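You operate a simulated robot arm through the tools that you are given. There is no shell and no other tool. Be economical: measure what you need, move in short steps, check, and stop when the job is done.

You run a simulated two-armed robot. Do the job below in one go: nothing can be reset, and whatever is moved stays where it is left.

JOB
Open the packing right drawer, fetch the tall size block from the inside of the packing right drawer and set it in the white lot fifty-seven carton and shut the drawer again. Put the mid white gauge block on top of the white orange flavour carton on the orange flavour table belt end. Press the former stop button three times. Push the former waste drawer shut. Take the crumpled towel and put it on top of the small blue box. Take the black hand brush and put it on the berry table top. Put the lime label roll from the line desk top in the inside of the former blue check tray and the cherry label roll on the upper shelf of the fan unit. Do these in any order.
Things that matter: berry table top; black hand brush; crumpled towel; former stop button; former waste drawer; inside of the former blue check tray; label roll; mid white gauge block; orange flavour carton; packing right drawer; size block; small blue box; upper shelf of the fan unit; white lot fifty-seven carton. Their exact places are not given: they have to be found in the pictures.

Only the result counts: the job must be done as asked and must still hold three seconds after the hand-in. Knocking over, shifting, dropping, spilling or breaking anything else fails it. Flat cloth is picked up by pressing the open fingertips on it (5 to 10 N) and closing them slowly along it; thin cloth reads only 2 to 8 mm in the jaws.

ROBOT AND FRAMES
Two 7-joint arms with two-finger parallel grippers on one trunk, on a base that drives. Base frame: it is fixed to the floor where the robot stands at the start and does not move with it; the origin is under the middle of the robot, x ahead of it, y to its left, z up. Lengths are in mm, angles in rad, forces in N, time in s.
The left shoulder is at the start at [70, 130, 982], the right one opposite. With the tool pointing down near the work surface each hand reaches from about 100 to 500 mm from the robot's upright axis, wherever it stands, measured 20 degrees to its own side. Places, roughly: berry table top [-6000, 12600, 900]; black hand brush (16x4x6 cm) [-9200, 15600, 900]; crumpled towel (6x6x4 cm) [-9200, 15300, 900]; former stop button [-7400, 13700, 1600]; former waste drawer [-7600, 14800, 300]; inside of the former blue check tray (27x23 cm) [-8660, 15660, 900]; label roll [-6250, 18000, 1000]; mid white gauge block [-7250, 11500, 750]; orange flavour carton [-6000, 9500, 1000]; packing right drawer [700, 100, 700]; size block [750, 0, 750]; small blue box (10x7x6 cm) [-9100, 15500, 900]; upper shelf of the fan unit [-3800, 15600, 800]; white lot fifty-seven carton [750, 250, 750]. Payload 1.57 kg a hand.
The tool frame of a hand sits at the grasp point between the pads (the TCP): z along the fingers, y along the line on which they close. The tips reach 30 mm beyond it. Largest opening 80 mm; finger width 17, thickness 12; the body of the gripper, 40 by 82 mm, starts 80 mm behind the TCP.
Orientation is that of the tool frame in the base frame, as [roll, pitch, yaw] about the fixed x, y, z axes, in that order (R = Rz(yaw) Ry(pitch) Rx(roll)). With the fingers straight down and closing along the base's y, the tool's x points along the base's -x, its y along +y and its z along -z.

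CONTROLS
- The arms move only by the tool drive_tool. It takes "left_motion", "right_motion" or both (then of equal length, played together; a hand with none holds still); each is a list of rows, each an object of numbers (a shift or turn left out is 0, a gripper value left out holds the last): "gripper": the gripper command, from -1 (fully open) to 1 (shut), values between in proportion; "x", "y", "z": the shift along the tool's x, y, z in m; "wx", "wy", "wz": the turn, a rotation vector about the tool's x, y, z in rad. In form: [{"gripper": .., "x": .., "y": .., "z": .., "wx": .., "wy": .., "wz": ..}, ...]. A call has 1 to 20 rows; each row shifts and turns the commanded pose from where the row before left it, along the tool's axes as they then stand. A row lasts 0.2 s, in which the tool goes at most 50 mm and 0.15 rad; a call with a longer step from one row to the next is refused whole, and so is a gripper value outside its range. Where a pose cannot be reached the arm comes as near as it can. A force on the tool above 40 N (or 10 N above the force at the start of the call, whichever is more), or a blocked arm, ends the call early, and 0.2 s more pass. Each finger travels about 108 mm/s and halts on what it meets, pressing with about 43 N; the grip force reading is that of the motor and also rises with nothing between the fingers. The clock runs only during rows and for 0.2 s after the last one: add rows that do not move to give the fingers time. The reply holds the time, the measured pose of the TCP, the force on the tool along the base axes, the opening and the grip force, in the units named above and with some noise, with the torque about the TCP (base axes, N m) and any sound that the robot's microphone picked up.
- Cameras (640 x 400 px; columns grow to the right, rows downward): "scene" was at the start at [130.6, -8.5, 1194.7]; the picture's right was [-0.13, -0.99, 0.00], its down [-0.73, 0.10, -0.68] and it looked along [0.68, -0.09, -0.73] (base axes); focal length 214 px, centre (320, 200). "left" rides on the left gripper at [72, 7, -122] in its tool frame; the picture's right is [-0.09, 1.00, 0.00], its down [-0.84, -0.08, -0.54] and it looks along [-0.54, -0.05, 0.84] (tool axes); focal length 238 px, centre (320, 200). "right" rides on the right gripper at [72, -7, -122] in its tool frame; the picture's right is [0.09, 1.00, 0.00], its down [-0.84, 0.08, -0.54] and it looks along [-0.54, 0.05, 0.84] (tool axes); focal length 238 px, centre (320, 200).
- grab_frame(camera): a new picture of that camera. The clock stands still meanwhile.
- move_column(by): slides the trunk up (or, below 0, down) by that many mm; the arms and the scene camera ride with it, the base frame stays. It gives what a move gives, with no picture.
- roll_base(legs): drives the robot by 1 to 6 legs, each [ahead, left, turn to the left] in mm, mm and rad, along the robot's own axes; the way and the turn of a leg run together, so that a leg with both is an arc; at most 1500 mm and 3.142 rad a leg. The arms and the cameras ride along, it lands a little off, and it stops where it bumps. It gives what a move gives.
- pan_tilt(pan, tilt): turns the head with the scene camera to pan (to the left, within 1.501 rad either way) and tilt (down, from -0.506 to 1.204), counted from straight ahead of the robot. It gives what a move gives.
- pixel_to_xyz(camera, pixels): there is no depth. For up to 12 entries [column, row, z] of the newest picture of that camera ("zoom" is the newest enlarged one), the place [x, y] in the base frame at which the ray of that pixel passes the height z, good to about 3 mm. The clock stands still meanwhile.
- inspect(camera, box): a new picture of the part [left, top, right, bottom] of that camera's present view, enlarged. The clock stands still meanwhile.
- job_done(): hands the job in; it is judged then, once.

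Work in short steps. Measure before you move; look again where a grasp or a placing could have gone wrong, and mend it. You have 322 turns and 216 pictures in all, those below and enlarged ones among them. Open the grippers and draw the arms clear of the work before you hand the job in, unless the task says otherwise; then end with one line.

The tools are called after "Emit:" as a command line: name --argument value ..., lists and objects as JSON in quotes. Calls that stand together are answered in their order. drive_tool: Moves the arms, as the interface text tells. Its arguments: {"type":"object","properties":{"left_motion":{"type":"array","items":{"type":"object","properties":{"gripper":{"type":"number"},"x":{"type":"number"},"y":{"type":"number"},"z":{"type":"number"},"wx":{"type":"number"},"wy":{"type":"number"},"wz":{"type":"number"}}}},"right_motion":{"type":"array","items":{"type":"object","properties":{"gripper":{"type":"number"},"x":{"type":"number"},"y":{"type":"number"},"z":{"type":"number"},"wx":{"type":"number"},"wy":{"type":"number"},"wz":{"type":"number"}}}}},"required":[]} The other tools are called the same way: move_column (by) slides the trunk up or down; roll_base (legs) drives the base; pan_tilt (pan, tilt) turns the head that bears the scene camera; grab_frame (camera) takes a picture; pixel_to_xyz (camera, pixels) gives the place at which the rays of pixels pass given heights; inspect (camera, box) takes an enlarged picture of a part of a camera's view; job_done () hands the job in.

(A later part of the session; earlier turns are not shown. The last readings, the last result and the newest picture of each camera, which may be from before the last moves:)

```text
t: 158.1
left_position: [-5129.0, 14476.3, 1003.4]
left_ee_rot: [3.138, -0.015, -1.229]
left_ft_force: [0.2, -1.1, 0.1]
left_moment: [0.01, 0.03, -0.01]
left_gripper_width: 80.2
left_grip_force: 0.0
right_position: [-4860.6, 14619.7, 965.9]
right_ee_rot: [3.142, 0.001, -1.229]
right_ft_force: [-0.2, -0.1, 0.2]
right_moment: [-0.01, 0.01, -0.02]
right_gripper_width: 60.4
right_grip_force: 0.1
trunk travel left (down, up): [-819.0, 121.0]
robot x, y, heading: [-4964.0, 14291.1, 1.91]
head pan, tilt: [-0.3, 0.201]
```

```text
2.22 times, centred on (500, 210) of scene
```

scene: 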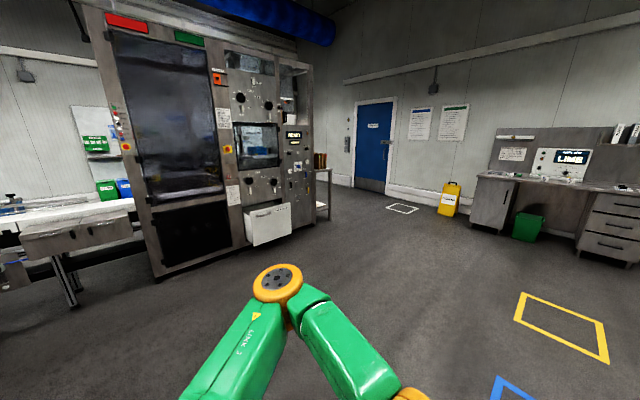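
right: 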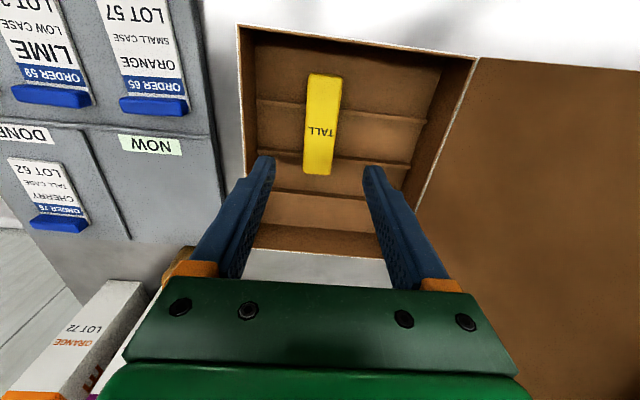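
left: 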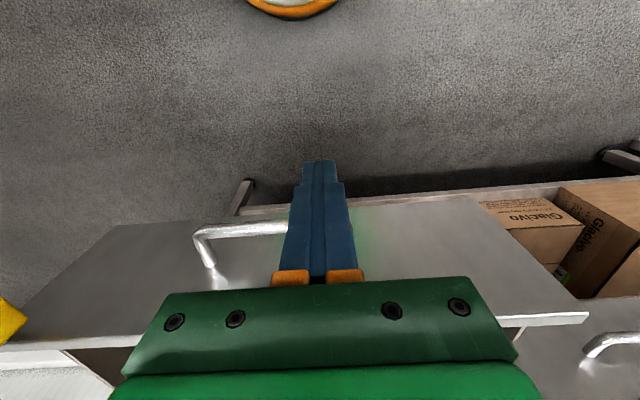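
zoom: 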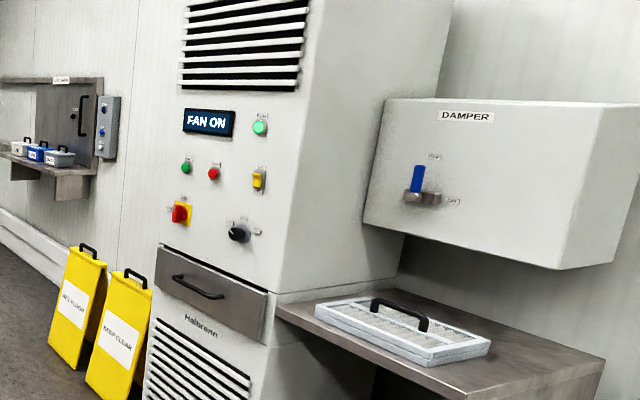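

The desk carries three small rolls. Drive 2.6 m to it with a slight heading fix and look.

Emit:
roll_base --legs '[[0, 0, -0.025], [1400, 0, 0], [1200, 0, 0]]'

Emit:
pan_tilt --pan 0 --tilt 0.4

Emit:
grab_frame --camera "scene"

```text
t: 171.2
left_position: [-5964.8, 16953.3, 1003.5]
left_ee_rot: [3.14, -0.015, -1.241]
left_ft_force: [-0.7, 0.3, 1.1]
left_moment: [0.01, -0.01, 0.02]
left_gripper_width: 80.1
left_grip_force: 0.0
right_position: [-5695.0, 17092.8, 964.5]
right_ee_rot: [-3.14, 0.0, -1.24]
right_ft_force: [0.0, -0.2, 0.5]
right_moment: [0.01, 0.02, 0.0]
right_gripper_width: 59.8
right_grip_force: 0.1
trunk travel left (down, up): [-819.0, 121.0]
robot x, y, heading: [-5799.5, 16764.3, 1.902]
head pan, tilt: [-0.3, 0.201]
```

```text
t: 172.0
left_position: [-5965.6, 16955.3, 1003.5]
left_ee_rot: [3.138, -0.016, -1.24]
left_ft_force: [0.7, 0.2, -0.1]
left_moment: [0.0, 0.01, -0.02]
left_gripper_width: 80.3
left_grip_force: 0.0
right_position: [-5696.1, 17095.0, 964.6]
right_ee_rot: [-3.141, 0.0, -1.24]
right_ft_force: [-0.4, -0.3, 0.2]
right_moment: [-0.04, 0.02, -0.01]
right_gripper_width: 60.1
right_grip_force: 0.0
trunk travel left (down, up): [-819.0, 121.0]
robot x, y, heading: [-5805.8, 16765.3, 1.897]
head pan, tilt: [0.0, 0.4]
```

```text
156 pictures are left
```

scene: 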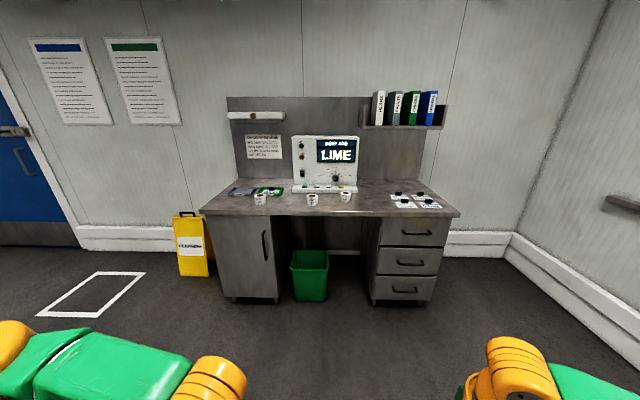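

Zoom on the desk top and measure.

Emit:
inspect --camera "scene" --box '[195, 130, 465, 230]'

Emit:
pixel_to_xyz --camera "scene" --pixels '[[200, 215, 800], [460, 215, 800], [200, 215, 900], [460, 215, 900], [228, 300, 0], [370, 300, 0], [260, 200, 850], [312, 200, 850], [346, 197, 850]]'

```text
2.37 times, centred on (330, 180) of scene
```

zoom: 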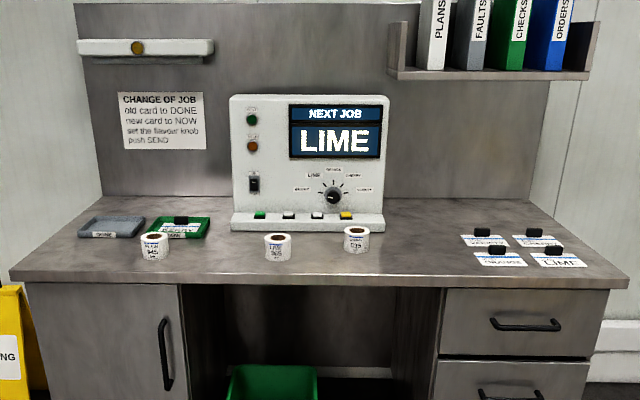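

```text
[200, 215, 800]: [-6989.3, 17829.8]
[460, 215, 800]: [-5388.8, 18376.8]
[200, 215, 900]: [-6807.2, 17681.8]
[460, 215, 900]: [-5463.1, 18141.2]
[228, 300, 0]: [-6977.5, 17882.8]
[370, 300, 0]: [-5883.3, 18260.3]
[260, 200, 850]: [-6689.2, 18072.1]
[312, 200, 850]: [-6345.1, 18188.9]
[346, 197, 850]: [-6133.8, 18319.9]
```

Desk front is square at heading 1.90. Raise the hands 80 mm and drive 680 mm closer.

Emit:
drive_tool --left_motion '[{"z": -0.04}, {"z": -0.04}, {}]' --right_motion '[{"z": -0.04, "gripper": -1}, {"z": -0.04}, {}]'

Emit:
roll_base --legs '[[680, 0, 0]]'

Emit:
pan_tilt --pan 0.2 --tilt 0.8

Emit:
grab_frame --camera "scene"

```text
t: 172.8
left_position: [-5964.8, 16959.2, 1084.5]
left_ee_rot: [3.141, -0.014, -1.241]
left_ft_force: [-0.8, -0.5, -0.6]
left_moment: [0.03, 0.01, -0.02]
left_gripper_width: 80.2
left_grip_force: 0.0
right_position: [-5691.7, 17093.8, 1041.6]
right_ee_rot: [-3.14, -0.001, -1.238]
right_ft_force: [0.8, -0.4, 0.4]
right_moment: [0.01, 0.03, 0.02]
right_gripper_width: 79.8
right_grip_force: 0.1
trunk travel left (down, up): [-819.0, 121.0]
robot x, y, heading: [-5801.1, 16768.3, 1.9]
head pan, tilt: [0.0, 0.4]
```

```text
t: 176.5
left_position: [-6182.0, 17595.1, 1085.2]
left_ee_rot: [3.139, -0.014, -1.241]
left_ft_force: [-0.3, 0.0, 0.4]
left_moment: [0.0, -0.01, 0.03]
left_gripper_width: 79.9
left_grip_force: 0.0
right_position: [-5909.9, 17730.1, 1042.5]
right_ee_rot: [-3.141, 0.001, -1.242]
right_ft_force: [0.0, 0.3, -0.1]
right_moment: [-0.02, 0.02, -0.03]
right_gripper_width: 79.9
right_grip_force: 0.1
trunk travel left (down, up): [-819.0, 121.0]
robot x, y, heading: [-6020.3, 17403.1, 1.9]
head pan, tilt: [0.0, 0.4]
```

```text
t: 177.4
left_position: [-6183.0, 17595.8, 1083.4]
left_ee_rot: [3.138, -0.015, -1.243]
left_ft_force: [0.1, 0.2, 0.7]
left_moment: [-0.01, -0.01, -0.04]
left_gripper_width: 79.9
left_grip_force: 0.1
right_position: [-5911.3, 17731.2, 1043.2]
right_ee_rot: [-3.14, -0.002, -1.241]
right_ft_force: [0.7, -0.5, 0.4]
right_moment: [0.02, 0.01, 0.02]
right_gripper_width: 79.9
right_grip_force: 0.0
trunk travel left (down, up): [-819.0, 121.0]
robot x, y, heading: [-6020.0, 17404.4, 1.903]
head pan, tilt: [0.201, 0.799]
```

```text
154 pictures are left
```

scene: 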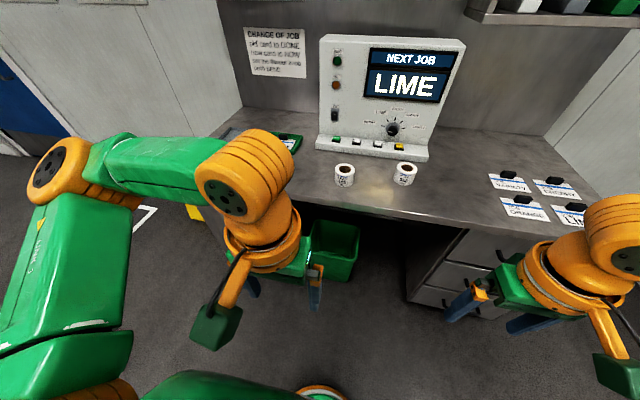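

Zoom to read the rolls' labels.

Emit:
inspect --camera "scene" --box '[310, 140, 440, 210]'

Emit:
grab_frame --camera "left"

Emit:
grab_frame --camera "right"

```text
4.92 times, centred on (375, 175) of scene
```

zoom: 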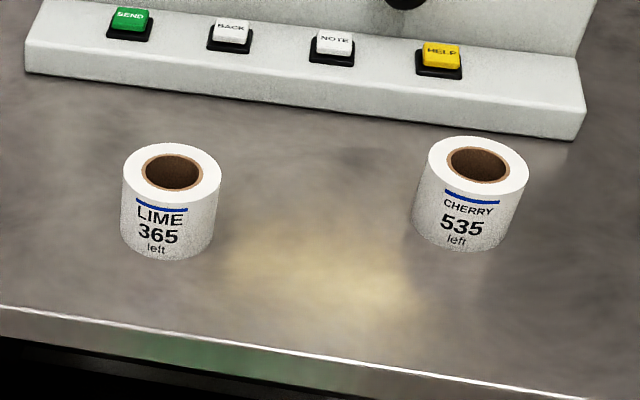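

```text
152 pictures are left
```

left: 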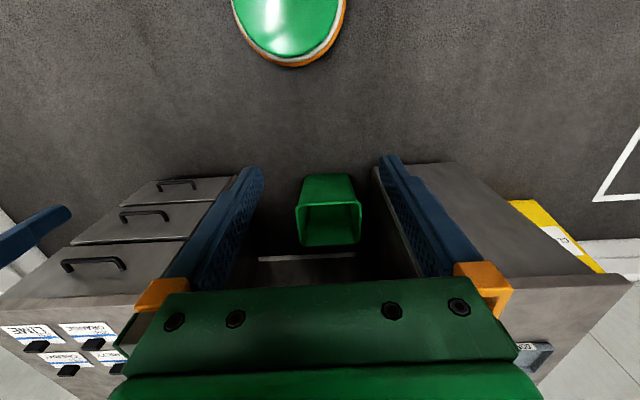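

```text
151 pictures are left
```

right: 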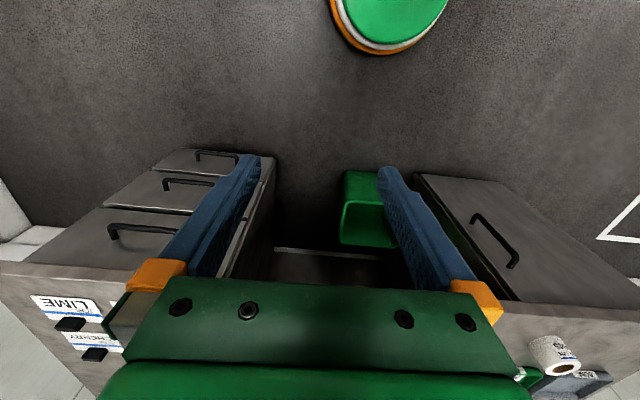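

LIME is the left one at scene (342,175), CHERRY the right at (405,175). I compute their bases for several heights to compare with the earlier view.

Emit:
pixel_to_xyz --camera "scene" --pixels '[[342.5, 186.5, 800], [342.5, 186.5, 850], [342.5, 186.5, 900], [402, 185, 850], [402, 185, 900], [310, 203, 850], [440, 225, 850], [310, 203, 800], [440, 225, 800], [310, 203, 900], [440, 225, 900]]'

```text
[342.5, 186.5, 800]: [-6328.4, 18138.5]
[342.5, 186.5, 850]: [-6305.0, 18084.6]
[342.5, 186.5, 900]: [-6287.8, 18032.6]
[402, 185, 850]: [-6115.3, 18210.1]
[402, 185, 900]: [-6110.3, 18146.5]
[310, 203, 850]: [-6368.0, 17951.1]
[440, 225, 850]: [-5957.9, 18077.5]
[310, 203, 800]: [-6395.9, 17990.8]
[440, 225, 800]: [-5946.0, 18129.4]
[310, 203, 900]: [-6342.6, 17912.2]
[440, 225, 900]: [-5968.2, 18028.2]
```

Desk top ≈882; lime ≈700 ahead, 50 left; cherry ≈753 ahead, 160 right. Drive 270 ahead and 40 right.

Emit:
roll_base --legs '[[270, -40, 0]]'

Emit:
grab_frame --camera "left"

Emit:
grab_frame --camera "right"

Emit:
grab_frame --camera "scene"

```text
t: 179.3
left_position: [-6232.6, 17869.6, 1085.1]
left_ee_rot: [3.14, -0.012, -1.246]
left_ft_force: [1.6, -0.5, -0.1]
left_moment: [0.03, -0.01, 0.0]
left_gripper_width: 80.2
left_grip_force: 0.1
right_position: [-5961.1, 18003.8, 1043.0]
right_ee_rot: [3.142, 0.003, -1.246]
right_ft_force: [0.4, -0.4, -0.1]
right_moment: [0.01, 0.02, -0.03]
right_gripper_width: 80.1
right_grip_force: 0.0
trunk travel left (down, up): [-819.0, 121.0]
robot x, y, heading: [-6071.1, 17677.1, 1.896]
head pan, tilt: [0.201, 0.799]
```

```text
150 pictures are left
```

left: 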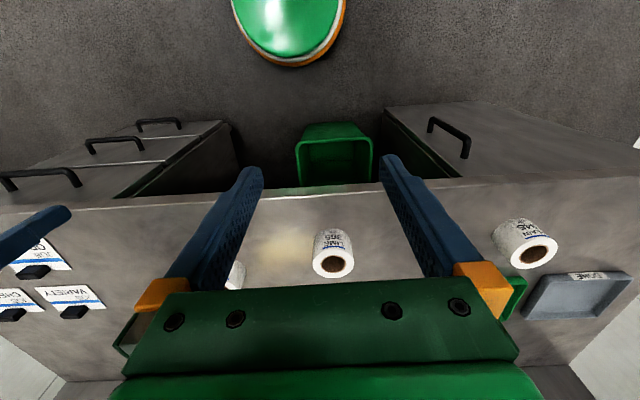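

```text
149 pictures are left
```

right: 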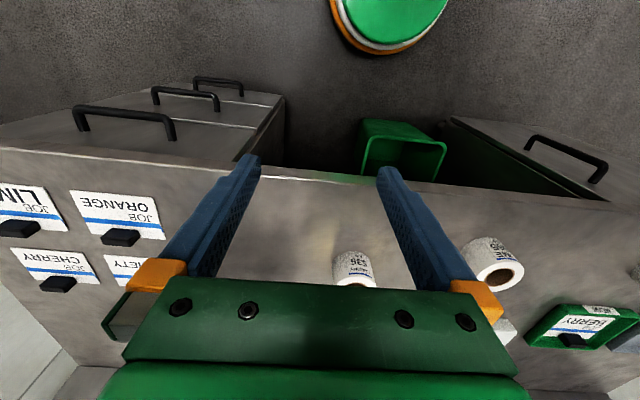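

```text
148 pictures are left
```

scene: 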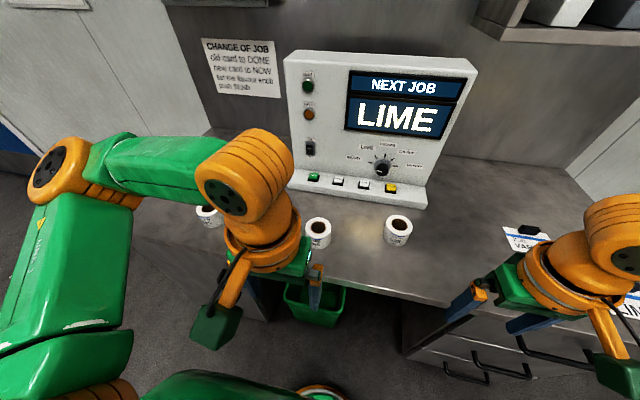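

Triangulate: lime top centre left (334,264), right (498,277), scene (319,227); cherry scene (399,224).

Emit:
pixel_to_xyz --camera "left" --pixels '[[334, 264, 910], [334, 264, 930], [334, 264, 950]]'

Emit:
pixel_to_xyz --camera "right" --pixels '[[498, 277, 910], [498, 277, 930], [498, 277, 950]]'

Emit:
pixel_to_xyz --camera "scene" --pixels '[[319, 227, 910], [319, 227, 930], [319, 227, 950], [399, 224, 910], [399, 224, 930], [399, 224, 950]]'

```text
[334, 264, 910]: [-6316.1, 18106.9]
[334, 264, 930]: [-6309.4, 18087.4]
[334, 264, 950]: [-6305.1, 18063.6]
```

```text
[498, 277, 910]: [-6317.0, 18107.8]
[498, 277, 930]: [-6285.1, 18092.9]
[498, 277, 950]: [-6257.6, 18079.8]
```

```text
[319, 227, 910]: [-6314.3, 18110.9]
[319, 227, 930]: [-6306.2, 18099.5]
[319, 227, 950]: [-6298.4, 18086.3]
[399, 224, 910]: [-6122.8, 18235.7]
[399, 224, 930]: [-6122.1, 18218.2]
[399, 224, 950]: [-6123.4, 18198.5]
```

Lime top at (-6316,18108,910), cherry (-6123,18236,910). Check the room ahead: desk edge in the left view (320,191), my base front (288,65).

Emit:
pixel_to_xyz --camera "left" --pixels '[[320, 192, 860], [320, 192, 840], [288, 66, 200], [288, 66, 50], [600, 178, 860], [350, 185, 20]]'

```text
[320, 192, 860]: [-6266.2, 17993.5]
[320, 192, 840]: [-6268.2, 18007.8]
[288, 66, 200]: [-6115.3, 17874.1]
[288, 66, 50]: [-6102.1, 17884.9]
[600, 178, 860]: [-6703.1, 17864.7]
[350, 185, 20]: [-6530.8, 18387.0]
```

Drive 85 mm more.

Emit:
roll_base --legs '[[85, 0, 0]]'

```text
t: 180.4
left_position: [-6258.2, 17945.1, 1084.7]
left_ee_rot: [3.138, -0.01, -1.242]
left_ft_force: [0.1, -0.6, 0.7]
left_moment: [0.03, 0.0, 0.02]
left_gripper_width: 80.2
left_grip_force: 0.1
right_position: [-5985.8, 18079.2, 1045.3]
right_ee_rot: [-3.14, 0.003, -1.242]
right_ft_force: [-0.4, 0.0, 0.3]
right_moment: [0.04, 0.0, -0.04]
right_gripper_width: 80.0
right_grip_force: 0.1
trunk travel left (down, up): [-819.0, 121.0]
robot x, y, heading: [-6101.0, 17753.5, 1.897]
head pan, tilt: [0.201, 0.799]
```

Move both hands above their rolls, stopping at about z 990.

Emit:
drive_tool --left_motion '[{"x": -0.043, "y": 0.002}, {"x": -0.043}, {"x": -0.043}, {"x": -0.044}, {"z": 0.035}, {"z": 0.03}, {"z": 0.03}, {}]' --right_motion '[{"x": -0.045, "y": 0.02}, {"x": -0.045, "y": 0.02}, {"x": -0.045, "y": 0.02}, {"x": -0.045, "y": 0.019}, {"x": -0.013, "z": 0.02}, {"z": 0.02}, {"z": 0.015}, {}]'

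Emit:
grab_frame --camera "left"

Emit:
grab_frame --camera "right"

```text
t: 182.2
left_position: [-6319.5, 18109.9, 989.3]
left_ee_rot: [3.14, -0.015, -1.244]
left_ft_force: [-0.9, 0.3, 0.5]
left_moment: [0.0, 0.02, -0.01]
left_gripper_width: 79.7
left_grip_force: 0.0
right_position: [-6122.8, 18239.6, 987.4]
right_ee_rot: [-3.14, 0.001, -1.243]
right_ft_force: [0.1, 0.7, 1.0]
right_moment: [0.02, 0.03, -0.01]
right_gripper_width: 80.0
right_grip_force: 0.0
trunk travel left (down, up): [-819.0, 121.0]
robot x, y, heading: [-6095.7, 17753.7, 1.906]
head pan, tilt: [0.201, 0.799]
```

```text
147 pictures are left
```

left: 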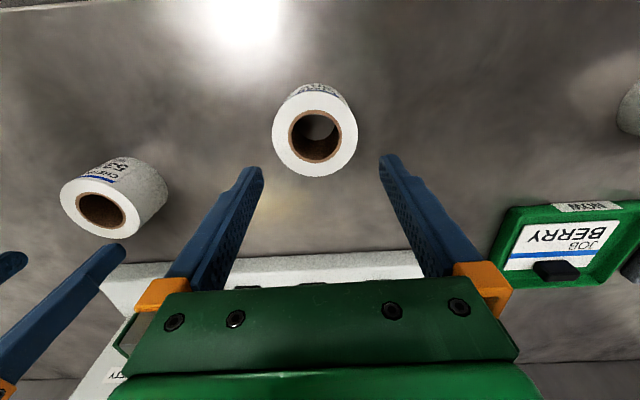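

```text
146 pictures are left
```

right: 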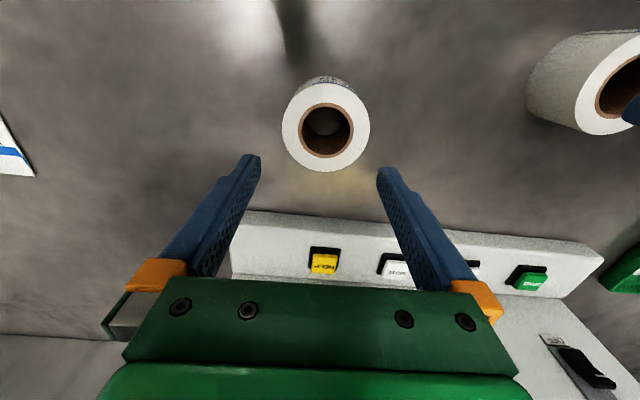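

Check the top centres: lime left (315,134), cherry right (326,131).

Emit:
pixel_to_xyz --camera "left" --pixels '[[315, 134, 910], [273, 134, 910], [357, 134, 910], [316, 92, 910], [316, 175, 910]]'

Emit:
pixel_to_xyz --camera "right" --pixels '[[326, 130, 910], [283, 130, 910], [369, 130, 910], [326, 172, 910], [360, 212, 910]]'

```text
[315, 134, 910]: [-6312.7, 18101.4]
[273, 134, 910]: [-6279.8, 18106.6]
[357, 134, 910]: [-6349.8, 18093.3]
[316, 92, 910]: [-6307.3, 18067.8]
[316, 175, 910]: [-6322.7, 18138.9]
```

```text
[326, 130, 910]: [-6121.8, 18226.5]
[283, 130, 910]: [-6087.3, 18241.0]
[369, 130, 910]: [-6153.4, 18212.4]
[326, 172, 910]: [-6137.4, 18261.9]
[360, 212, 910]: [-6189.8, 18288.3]
```

The rolls are ~71 mm wide, so I'll grip each by its wall: one finger in the core, one outside. Offset each hand 27 mm outward with a 45 mm opening and descend.

Emit:
drive_tool --left_motion '[{"gripper": -0.125, "x": 0.008, "y": 0.0245}, {"z": 0.02}, {"z": 0.02}, {"z": 0.015}, {}]' --right_motion '[{"gripper": -0.125, "x": 0.012, "y": -0.024}, {"z": 0.02}, {"z": 0.02}, {"z": 0.015}, {}]'

Emit:
grab_frame --camera "left"

Emit:
grab_frame --camera "right"

```text
t: 183.4
left_position: [-6339.6, 18093.7, 934.1]
left_ee_rot: [3.137, -0.016, -1.241]
left_ft_force: [-0.5, 0.2, -0.7]
left_moment: [0.02, -0.03, -0.01]
left_gripper_width: 44.9
left_grip_force: 0.1
right_position: [-6096.5, 18233.7, 934.3]
right_ee_rot: [-3.14, 0.0, -1.243]
right_ft_force: [0.4, -0.1, 0.1]
right_moment: [0.01, -0.03, -0.03]
right_gripper_width: 45.1
right_grip_force: 0.2
trunk travel left (down, up): [-819.0, 121.0]
robot x, y, heading: [-6097.8, 17757.7, 1.9]
head pan, tilt: [0.201, 0.799]
```

```text
145 pictures are left
```

left: 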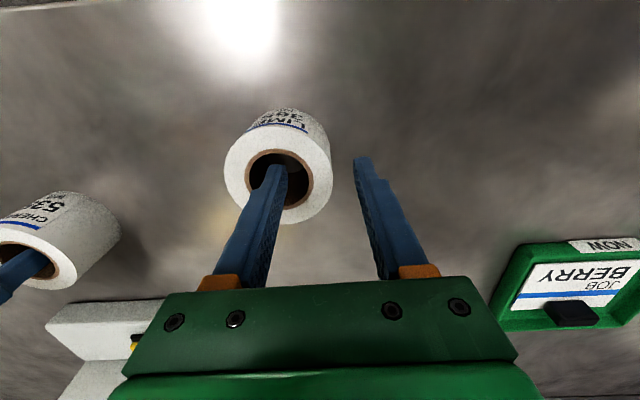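

```text
144 pictures are left
```

right: 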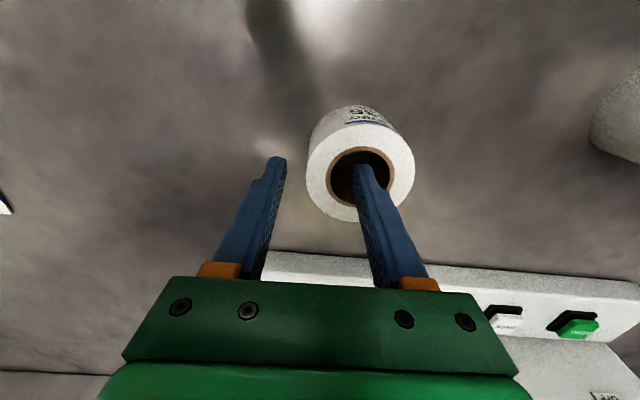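

Fingers are entering the cores. Down 28 mm more and close.

Emit:
drive_tool --left_motion '[{"z": 0.012}, {"z": 0.01}, {"z": 0.006}, {"gripper": 0.3}, {"gripper": 0.8}, {}, {}]' --right_motion '[{"z": 0.012}, {"z": 0.01}, {"z": 0.006}, {"gripper": 0.3}, {"gripper": 0.8}, {}, {}]'

```text
t: 185.0
left_position: [-6340.7, 18094.4, 904.4]
left_ee_rot: [3.139, -0.015, -1.242]
left_ft_force: [0.3, -0.4, 0.3]
left_moment: [0.01, -0.13, -0.07]
left_gripper_width: 20.0
left_grip_force: 33.4
right_position: [-6096.2, 18236.0, 903.8]
right_ee_rot: [-3.14, -0.001, -1.243]
right_ft_force: [-0.8, -0.5, -0.1]
right_moment: [0.02, -0.03, -0.04]
right_gripper_width: 18.6
right_grip_force: 32.9
trunk travel left (down, up): [-819.0, 121.0]
robot x, y, heading: [-6099.3, 17756.4, 1.897]
head pan, tilt: [0.201, 0.799]
```

Both hold a wall (20 and 18.6 mm). Lift both 90 mm and check.

Emit:
drive_tool --left_motion '[{"gripper": 1, "z": -0.02}, {"z": -0.035}, {"z": -0.035}, {}]' --right_motion '[{"gripper": 1, "z": -0.02}, {"z": -0.035}, {"z": -0.035}, {}]'

Emit:
grab_frame --camera "scene"

```text
t: 186.0
left_position: [-6337.5, 18095.6, 995.2]
left_ee_rot: [3.14, -0.016, -1.242]
left_ft_force: [-0.3, 0.4, -1.8]
left_moment: [-0.04, -0.02, 0.02]
left_gripper_width: 19.8
left_grip_force: 33.1
right_position: [-6096.5, 18235.3, 993.5]
right_ee_rot: [-3.141, -0.002, -1.242]
right_ft_force: [-0.1, 0.2, -2.1]
right_moment: [0.0, -0.01, 0.01]
right_gripper_width: 18.7
right_grip_force: 33.0
trunk travel left (down, up): [-819.0, 121.0]
robot x, y, heading: [-6096.2, 17762.2, 1.896]
head pan, tilt: [0.201, 0.799]
```

```text
143 pictures are left
```

scene: 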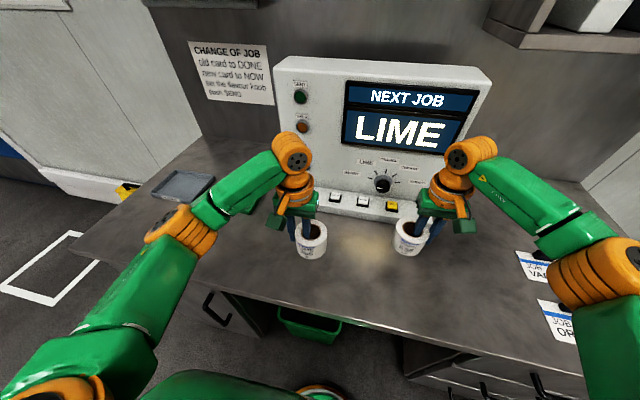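

Both rolls are lifted. Back away from the desk, drive back toward the fan unit and turn right to face it.

Emit:
roll_base --legs '[[-500, 0, 0], [-1150, -150, 0], [-1000, -200, 0], [0, 0, -1.57]]'

Emit:
pan_tilt --pan -0.2 --tilt 0.5

Emit:
grab_frame --camera "scene"

```text
t: 203.0
left_position: [-4629.6, 15585.9, 994.0]
left_ee_rot: [3.141, -0.016, -2.844]
left_ft_force: [0.2, -0.8, -2.2]
left_moment: [-0.01, 0.04, 0.02]
left_gripper_width: 19.6
left_grip_force: 33.6
right_position: [-4497.9, 15340.6, 992.5]
right_ee_rot: [-3.139, -0.002, -2.844]
right_ft_force: [-0.6, 0.2, -2.5]
right_moment: [-0.04, -0.04, -0.02]
right_gripper_width: 18.2
right_grip_force: 32.4
trunk travel left (down, up): [-819.0, 121.0]
robot x, y, heading: [-4975.6, 15359.3, 0.296]
head pan, tilt: [0.201, 0.799]
```

```text
t: 203.9
left_position: [-4631.3, 15586.0, 994.9]
left_ee_rot: [3.138, -0.015, -2.844]
left_ft_force: [0.1, 0.2, -1.8]
left_moment: [0.01, 0.01, 0.0]
left_gripper_width: 19.7
left_grip_force: 33.4
right_position: [-4498.5, 15340.3, 993.1]
right_ee_rot: [-3.14, -0.002, -2.844]
right_ft_force: [0.2, -0.3, -1.7]
right_moment: [-0.05, -0.04, 0.05]
right_gripper_width: 18.3
right_grip_force: 32.6
trunk travel left (down, up): [-819.0, 121.0]
robot x, y, heading: [-4974.9, 15355.5, 0.295]
head pan, tilt: [-0.201, 0.499]
```

```text
142 pictures are left
```

scene: 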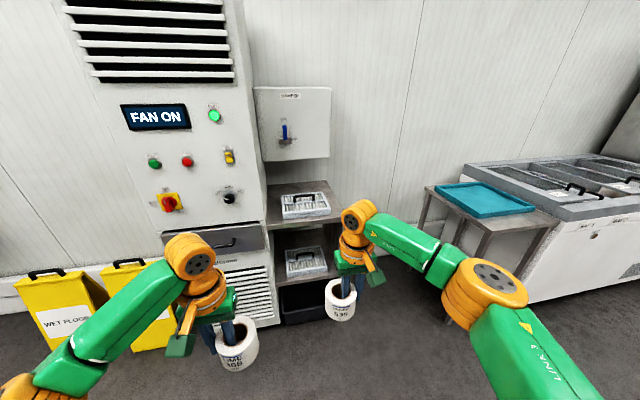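

Zoom on the shelf.

Emit:
inspect --camera "scene" --box '[240, 80, 380, 320]'

Emit:
pixel_to_xyz --camera "scene" --pixels '[[268, 228, 800], [336, 213, 800], [265, 192, 800], [330, 180, 800], [268, 228, 900], [336, 213, 900], [331, 158, 1100], [331, 158, 1000]]'

```text
1.67 times, centred on (310, 200) of scene
```

zoom: 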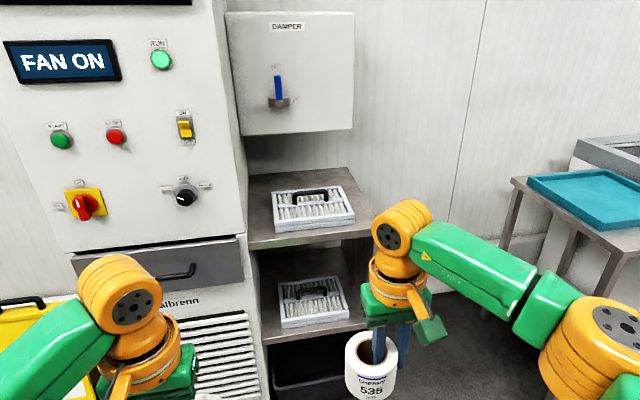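

```text
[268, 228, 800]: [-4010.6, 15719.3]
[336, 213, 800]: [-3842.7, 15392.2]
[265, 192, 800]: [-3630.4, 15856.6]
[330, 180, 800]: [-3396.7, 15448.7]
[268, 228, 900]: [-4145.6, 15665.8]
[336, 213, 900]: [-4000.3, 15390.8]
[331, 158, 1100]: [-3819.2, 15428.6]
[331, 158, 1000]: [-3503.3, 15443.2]
```

Drive 450 mm closer with the right camera raised to look, then measure.

Emit:
roll_base --legs '[[450, 0, 0.03]]'

Emit:
pan_tilt --pan -0.1 --tilt 0.8

Emit:
grab_frame --camera "scene"

Emit:
grab_frame --camera "right"

```text
t: 206.6
left_position: [-4206.7, 15738.8, 994.6]
left_ee_rot: [3.137, -0.014, -2.81]
left_ft_force: [0.1, 0.1, -2.8]
left_moment: [0.07, 0.02, -0.02]
left_gripper_width: 19.8
left_grip_force: 33.6
right_position: [-4064.5, 15497.7, 993.3]
right_ee_rot: [-3.14, 0.0, -2.809]
right_ft_force: [1.5, -0.1, -0.5]
right_moment: [-0.04, -0.05, 0.0]
right_gripper_width: 17.9
right_grip_force: 32.7
trunk travel left (down, up): [-819.0, 121.0]
robot x, y, heading: [-4547.1, 15495.1, 0.329]
head pan, tilt: [-0.201, 0.499]
```

```text
t: 207.4
left_position: [-4204.9, 15739.0, 993.7]
left_ee_rot: [3.14, -0.016, -2.809]
left_ft_force: [0.0, -0.6, -1.8]
left_moment: [0.02, 0.02, 0.0]
left_gripper_width: 19.6
left_grip_force: 33.2
right_position: [-4064.0, 15497.6, 993.9]
right_ee_rot: [-3.141, -0.001, -2.81]
right_ft_force: [-0.1, -0.5, -1.8]
right_moment: [-0.03, -0.01, 0.01]
right_gripper_width: 18.0
right_grip_force: 32.8
trunk travel left (down, up): [-819.0, 121.0]
robot x, y, heading: [-4546.1, 15497.3, 0.331]
head pan, tilt: [-0.099, 0.799]
```

```text
140 pictures are left
```

scene: 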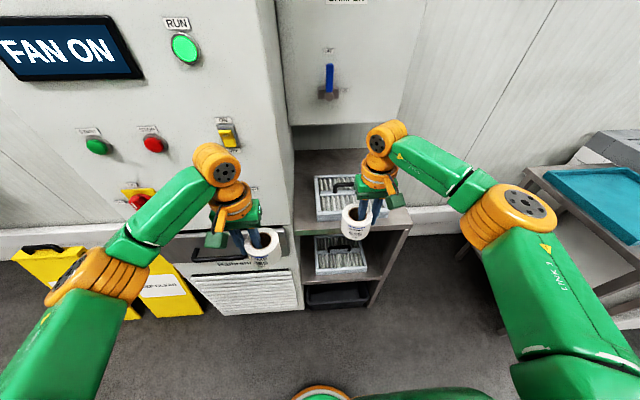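

```text
139 pictures are left
```

right: 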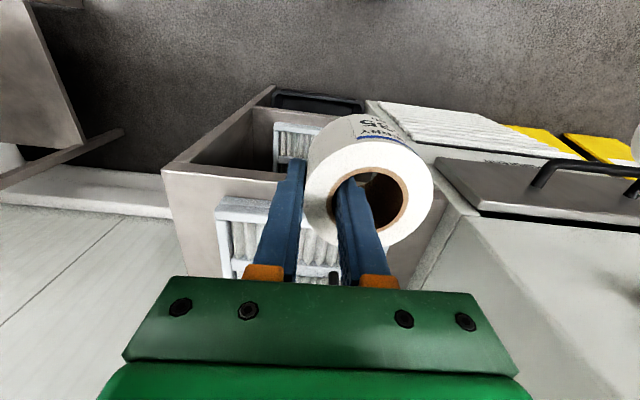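

Zoom scene for the shelf's free area and triangulate its right front corner: scene (411,222), right (164,172).

Emit:
pixel_to_xyz --camera "scene" --pixels '[[411, 221, 780], [411, 221, 820], [411, 221, 860], [294, 232, 780], [294, 232, 820], [294, 232, 860], [295, 152, 820], [395, 127, 1050]]'

Emit:
pixel_to_xyz --camera "right" --pixels '[[163, 172, 780], [163, 172, 820], [163, 172, 860], [438, 160, 780], [438, 160, 820], [438, 160, 860]]'

Emit:
inspect --camera "scene" --box '[270, 110, 430, 250]'

```text
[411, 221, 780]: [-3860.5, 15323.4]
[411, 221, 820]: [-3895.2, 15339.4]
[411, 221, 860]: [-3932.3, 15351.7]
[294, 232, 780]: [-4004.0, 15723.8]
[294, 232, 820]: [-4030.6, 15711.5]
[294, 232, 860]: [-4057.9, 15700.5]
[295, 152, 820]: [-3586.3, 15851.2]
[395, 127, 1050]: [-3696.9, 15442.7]
```

```text
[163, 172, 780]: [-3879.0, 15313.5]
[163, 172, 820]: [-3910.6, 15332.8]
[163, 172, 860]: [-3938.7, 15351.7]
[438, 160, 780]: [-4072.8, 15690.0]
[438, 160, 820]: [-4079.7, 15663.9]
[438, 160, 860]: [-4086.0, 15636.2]
```

```text
2.86 times, centred on (350, 180) of scene
```

zoom: 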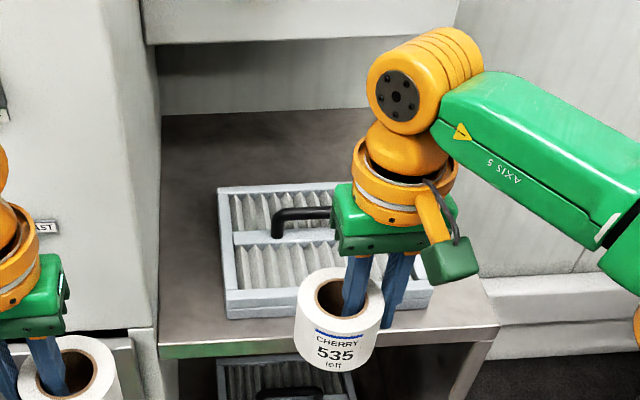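

Measure the free strip left of and behind the filter tile at z≈870.

Emit:
pixel_to_xyz --camera "zoom" --pixels '[[160, 115, 870], [365, 108, 870], [160, 345, 870], [498, 325, 870], [228, 318, 870], [222, 300, 895], [219, 187, 895], [335, 183, 895], [320, 110, 870], [222, 215, 870]]'

```text
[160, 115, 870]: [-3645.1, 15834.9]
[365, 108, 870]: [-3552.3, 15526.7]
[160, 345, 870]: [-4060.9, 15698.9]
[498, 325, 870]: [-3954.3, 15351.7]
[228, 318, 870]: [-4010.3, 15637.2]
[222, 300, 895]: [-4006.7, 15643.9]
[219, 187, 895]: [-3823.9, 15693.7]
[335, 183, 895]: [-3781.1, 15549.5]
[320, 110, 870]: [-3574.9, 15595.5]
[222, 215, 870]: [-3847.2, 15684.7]
```

The strip beside the tile is only ~75 mm; the area behind the tile is 210 mm deep. I check the damper box's lower edge height to see if a hand fits there.

Emit:
pixel_to_xyz --camera "scene" --pixels '[[397, 123, 1050], [397, 123, 1100], [397, 123, 1150], [283, 128, 1100]]'

Emit:
move_column --by -250

Emit:
pan_tilt --pan -0.1 --tilt 0.3

Emit:
grab_frame --camera "scene"

```text
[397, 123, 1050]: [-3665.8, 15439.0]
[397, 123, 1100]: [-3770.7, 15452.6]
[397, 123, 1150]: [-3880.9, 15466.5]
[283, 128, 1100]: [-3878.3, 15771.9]
```

```text
t: 210.0
left_position: [-4204.9, 15738.7, 745.7]
left_ee_rot: [3.138, -0.015, -2.809]
left_ft_force: [0.0, 0.4, -1.4]
left_moment: [0.05, -0.01, 0.03]
left_gripper_width: 19.6
left_grip_force: 33.6
right_position: [-4065.4, 15496.2, 744.7]
right_ee_rot: [-3.139, -0.003, -2.811]
right_ft_force: [-0.1, 0.3, -2.0]
right_moment: [-0.04, 0.02, -0.01]
right_gripper_width: 17.7
right_grip_force: 33.1
trunk travel left (down, up): [-569.0, 371.0]
robot x, y, heading: [-4545.3, 15499.4, 0.328]
head pan, tilt: [-0.099, 0.799]
```

```text
t: 210.9
left_position: [-4205.5, 15739.1, 744.8]
left_ee_rot: [3.138, -0.015, -2.812]
left_ft_force: [-0.2, -0.4, -1.1]
left_moment: [0.05, -0.01, -0.03]
left_gripper_width: 19.4
left_grip_force: 33.7
right_position: [-4065.0, 15497.0, 741.6]
right_ee_rot: [-3.141, 0.0, -2.81]
right_ft_force: [-0.3, 0.6, -0.6]
right_moment: [-0.02, -0.03, 0.02]
right_gripper_width: 17.8
right_grip_force: 32.6
trunk travel left (down, up): [-569.0, 371.0]
robot x, y, heading: [-4542.6, 15498.6, 0.333]
head pan, tilt: [-0.099, 0.3]
```

```text
137 pictures are left
```

scene: 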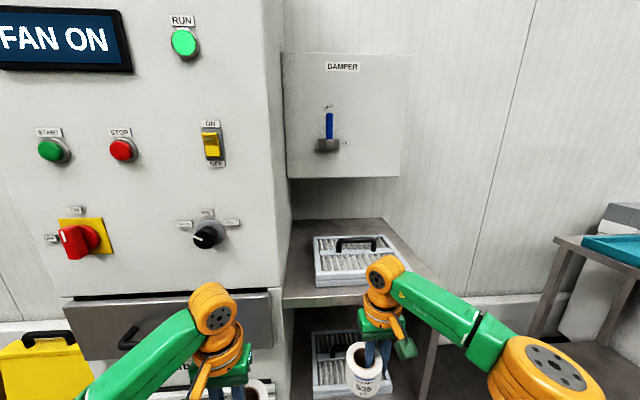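

Recompute from this lower view: box corner (401,177), shelf corners (285,303), tile.

Emit:
pixel_to_xyz --camera "scene" --pixels '[[401, 177, 1050], [401, 177, 1080], [401, 177, 1100], [284, 303, 840], [284, 303, 870], [286, 221, 860], [386, 218, 860], [317, 287, 860], [314, 237, 890], [378, 234, 890]]'

Emit:
inspect --camera "scene" --box '[270, 160, 450, 320]'

```text
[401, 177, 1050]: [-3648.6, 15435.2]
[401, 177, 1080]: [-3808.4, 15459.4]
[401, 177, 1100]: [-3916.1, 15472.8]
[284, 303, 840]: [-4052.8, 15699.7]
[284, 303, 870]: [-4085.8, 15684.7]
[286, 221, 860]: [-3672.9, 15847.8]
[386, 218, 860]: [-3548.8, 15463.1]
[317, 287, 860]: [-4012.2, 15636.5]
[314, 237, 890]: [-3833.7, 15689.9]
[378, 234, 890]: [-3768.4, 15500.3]
```

```text
2.50 times, centred on (360, 240) of scene
```

zoom: 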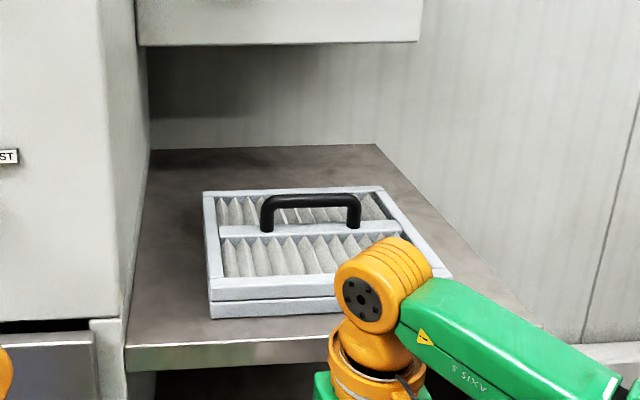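

The filter leaves a ~70 mm strip on the right with an open side — best spot for the roll. Raise the trunk, shift the base right 150 mm and view the strip with the right camera.

Emit:
move_column --by 250

Emit:
roll_base --legs '[[0, -150, 0]]'

Emit:
grab_frame --camera "right"

Emit:
pan_tilt --pan 0.1 --tilt 0.8

Emit:
grab_frame --camera "scene"

```text
t: 213.5
left_position: [-4205.9, 15738.8, 994.6]
left_ee_rot: [3.137, -0.015, -2.81]
left_ft_force: [-0.4, -0.2, -1.9]
left_moment: [0.05, 0.02, -0.02]
left_gripper_width: 19.6
left_grip_force: 33.8
right_position: [-4064.6, 15495.9, 994.2]
right_ee_rot: [-3.139, -0.002, -2.811]
right_ft_force: [0.0, -0.6, -2.1]
right_moment: [-0.01, -0.01, 0.01]
right_gripper_width: 17.8
right_grip_force: 32.4
trunk travel left (down, up): [-819.0, 121.0]
robot x, y, heading: [-4542.1, 15495.5, 0.331]
head pan, tilt: [-0.099, 0.3]
```

```text
t: 214.9
left_position: [-4157.6, 15601.9, 994.1]
left_ee_rot: [-3.141, -0.015, -2.813]
left_ft_force: [-0.2, -0.8, -1.9]
left_moment: [0.02, 0.03, -0.02]
left_gripper_width: 19.7
left_grip_force: 33.9
right_position: [-4016.1, 15359.1, 994.0]
right_ee_rot: [-3.137, 0.0, -2.809]
right_ft_force: [-0.6, -0.3, -1.8]
right_moment: [-0.05, -0.03, 0.02]
right_gripper_width: 17.7
right_grip_force: 32.7
trunk travel left (down, up): [-819.0, 121.0]
robot x, y, heading: [-4491.9, 15355.4, 0.332]
head pan, tilt: [-0.099, 0.3]
```

```text
135 pictures are left
```

right: 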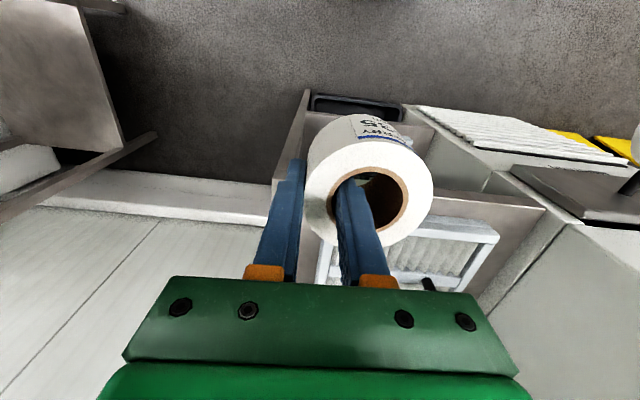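

```text
t: 215.8
left_position: [-4156.6, 15598.7, 994.8]
left_ee_rot: [3.138, -0.016, -2.813]
left_ft_force: [-0.4, -0.4, -1.3]
left_moment: [0.05, 0.01, -0.04]
left_gripper_width: 19.7
left_grip_force: 33.7
right_position: [-4015.0, 15356.0, 992.9]
right_ee_rot: [-3.138, 0.0, -2.811]
right_ft_force: [0.4, 0.6, -0.7]
right_moment: [-0.03, 0.0, 0.0]
right_gripper_width: 17.6
right_grip_force: 32.5
trunk travel left (down, up): [-819.0, 121.0]
robot x, y, heading: [-4492.2, 15358.1, 0.331]
head pan, tilt: [0.099, 0.799]
```

```text
134 pictures are left
```

scene: 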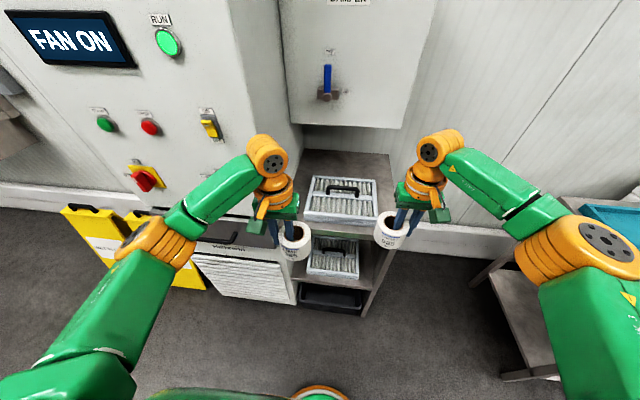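

The shelf is fully visible between the hands; zoom and measure the strips.

Emit:
inspect --camera "scene" --box '[280, 130, 420, 250]'

```text
3.33 times, centred on (350, 190) of scene
```

zoom: 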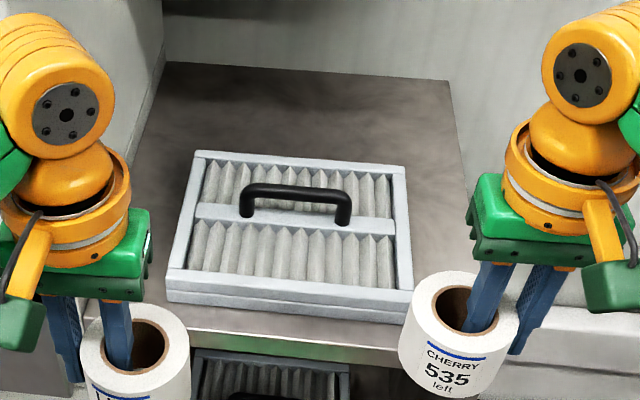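

Measure tile corners and shelf edges.

Emit:
pixel_to_xyz --camera "zoom" --pixels '[[165, 62, 862], [440, 80, 862], [463, 200, 862], [168, 302, 862], [408, 325, 862], [405, 168, 895], [195, 150, 895], [412, 310, 895], [165, 285, 895], [300, 345, 862], [452, 140, 862]]'

```text
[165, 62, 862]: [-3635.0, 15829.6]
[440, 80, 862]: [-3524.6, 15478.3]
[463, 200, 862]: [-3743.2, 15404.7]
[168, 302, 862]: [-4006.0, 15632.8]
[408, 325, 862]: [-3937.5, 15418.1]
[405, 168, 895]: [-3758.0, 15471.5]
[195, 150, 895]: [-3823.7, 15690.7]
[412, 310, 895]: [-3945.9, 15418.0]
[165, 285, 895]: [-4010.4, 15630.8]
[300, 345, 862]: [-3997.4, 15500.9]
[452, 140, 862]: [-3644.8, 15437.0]
```

Right strip ≈73 mm with open edge; I'll set the roll with its centre 29 mm inside the edge. First tuck the left hand back and up, then drive 200 mm ahead.

Emit:
drive_tool --left_motion '[{"x": 0.04, "z": -0.02}, {"x": 0.04, "z": -0.02}, {"x": 0.04, "z": -0.02}, {"x": 0.04}, {}]'

Emit:
roll_base --legs '[[200, 0, 0]]'

```text
t: 217.0
left_position: [-4306.0, 15546.6, 1056.2]
left_ee_rot: [3.138, -0.015, -2.812]
left_ft_force: [-0.3, 0.0, -0.9]
left_moment: [0.02, 0.04, 0.02]
left_gripper_width: 19.4
left_grip_force: 33.1
right_position: [-4015.9, 15356.3, 992.5]
right_ee_rot: [-3.141, -0.001, -2.809]
right_ft_force: [0.9, 0.8, -1.4]
right_moment: [-0.07, -0.03, 0.02]
right_gripper_width: 17.5
right_grip_force: 32.7
trunk travel left (down, up): [-819.0, 121.0]
robot x, y, heading: [-4496.3, 15360.2, 0.33]
head pan, tilt: [0.099, 0.799]
```

```text
t: 218.6
left_position: [-4113.7, 15610.5, 1057.3]
left_ee_rot: [3.137, -0.012, -2.813]
left_ft_force: [0.5, -0.9, -1.2]
left_moment: [0.05, -0.03, -0.02]
left_gripper_width: 19.5
left_grip_force: 33.5
right_position: [-3823.4, 15421.0, 993.5]
right_ee_rot: [-3.14, 0.002, -2.811]
right_ft_force: [-0.7, 0.2, -1.9]
right_moment: [-0.01, -0.02, 0.02]
right_gripper_width: 17.3
right_grip_force: 32.4
trunk travel left (down, up): [-819.0, 121.0]
robot x, y, heading: [-4302.3, 15424.9, 0.329]
head pan, tilt: [0.099, 0.799]
```

Shift the right hand 40 mm right and 17 mm back, then look.

Emit:
drive_tool --right_motion '[{"x": 0.009, "y": -0.02}, {"x": 0.008, "y": -0.02}, {"z": 0.015}, {}]'

Emit:
grab_frame --camera "right"

Emit:
grab_frame --camera "scene"

```text
t: 219.6
left_position: [-4109.2, 15612.8, 1056.9]
left_ee_rot: [3.137, -0.014, -2.814]
left_ft_force: [-0.1, 0.2, -0.9]
left_moment: [0.04, 0.01, 0.0]
left_gripper_width: 19.5
left_grip_force: 33.2
right_position: [-3825.3, 15379.4, 978.2]
right_ee_rot: [-3.14, -0.001, -2.812]
right_ft_force: [-0.2, 0.0, -1.6]
right_moment: [-0.05, -0.02, -0.01]
right_gripper_width: 17.5
right_grip_force: 32.5
trunk travel left (down, up): [-819.0, 121.0]
robot x, y, heading: [-4299.1, 15426.0, 0.329]
head pan, tilt: [0.099, 0.799]
```

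```text
132 pictures are left
```

right: 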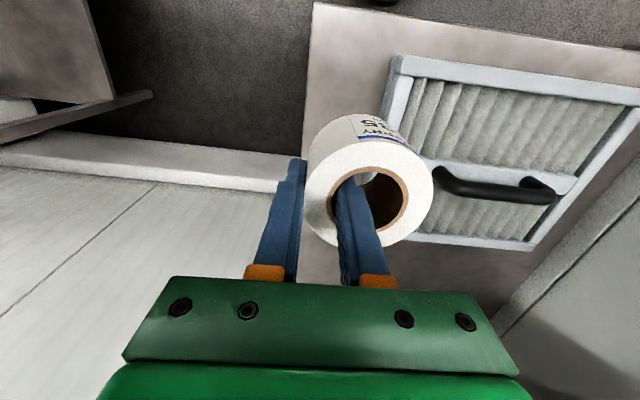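

```text
131 pictures are left
```

scene: 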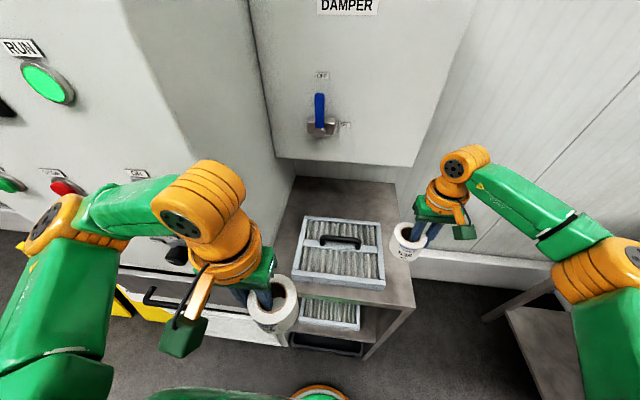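

Verify with the right camera: shelf right edge (314,10),(308,110); tile right-front corner (400,58), right edge (388,110).

Emit:
pixel_to_xyz --camera "right" --pixels '[[314, 5, 862], [308, 110, 862], [400, 58, 895], [384, 105, 862], [390, 90, 880], [303, 260, 862]]'

Emit:
pixel_to_xyz --camera "scene" --pixels '[[396, 185, 862], [414, 306, 862], [386, 288, 862], [386, 284, 895], [376, 224, 895]]'

```text
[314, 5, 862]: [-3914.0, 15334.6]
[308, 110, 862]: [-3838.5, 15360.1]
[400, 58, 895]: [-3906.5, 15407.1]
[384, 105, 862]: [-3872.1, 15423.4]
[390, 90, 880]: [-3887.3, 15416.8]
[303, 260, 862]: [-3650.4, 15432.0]
```

```text
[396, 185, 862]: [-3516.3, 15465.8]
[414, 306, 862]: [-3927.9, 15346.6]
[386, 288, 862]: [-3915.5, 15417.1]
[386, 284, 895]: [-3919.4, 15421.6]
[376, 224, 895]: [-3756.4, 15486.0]
```

Check the held roll's centre: right (367,205) at z≈984.

Emit:
pixel_to_xyz --camera "right" --pixels '[[368, 205, 984], [305, 205, 984], [433, 205, 984]]'

```text
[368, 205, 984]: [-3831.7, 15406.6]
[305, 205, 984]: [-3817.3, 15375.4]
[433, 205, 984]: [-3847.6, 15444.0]
```

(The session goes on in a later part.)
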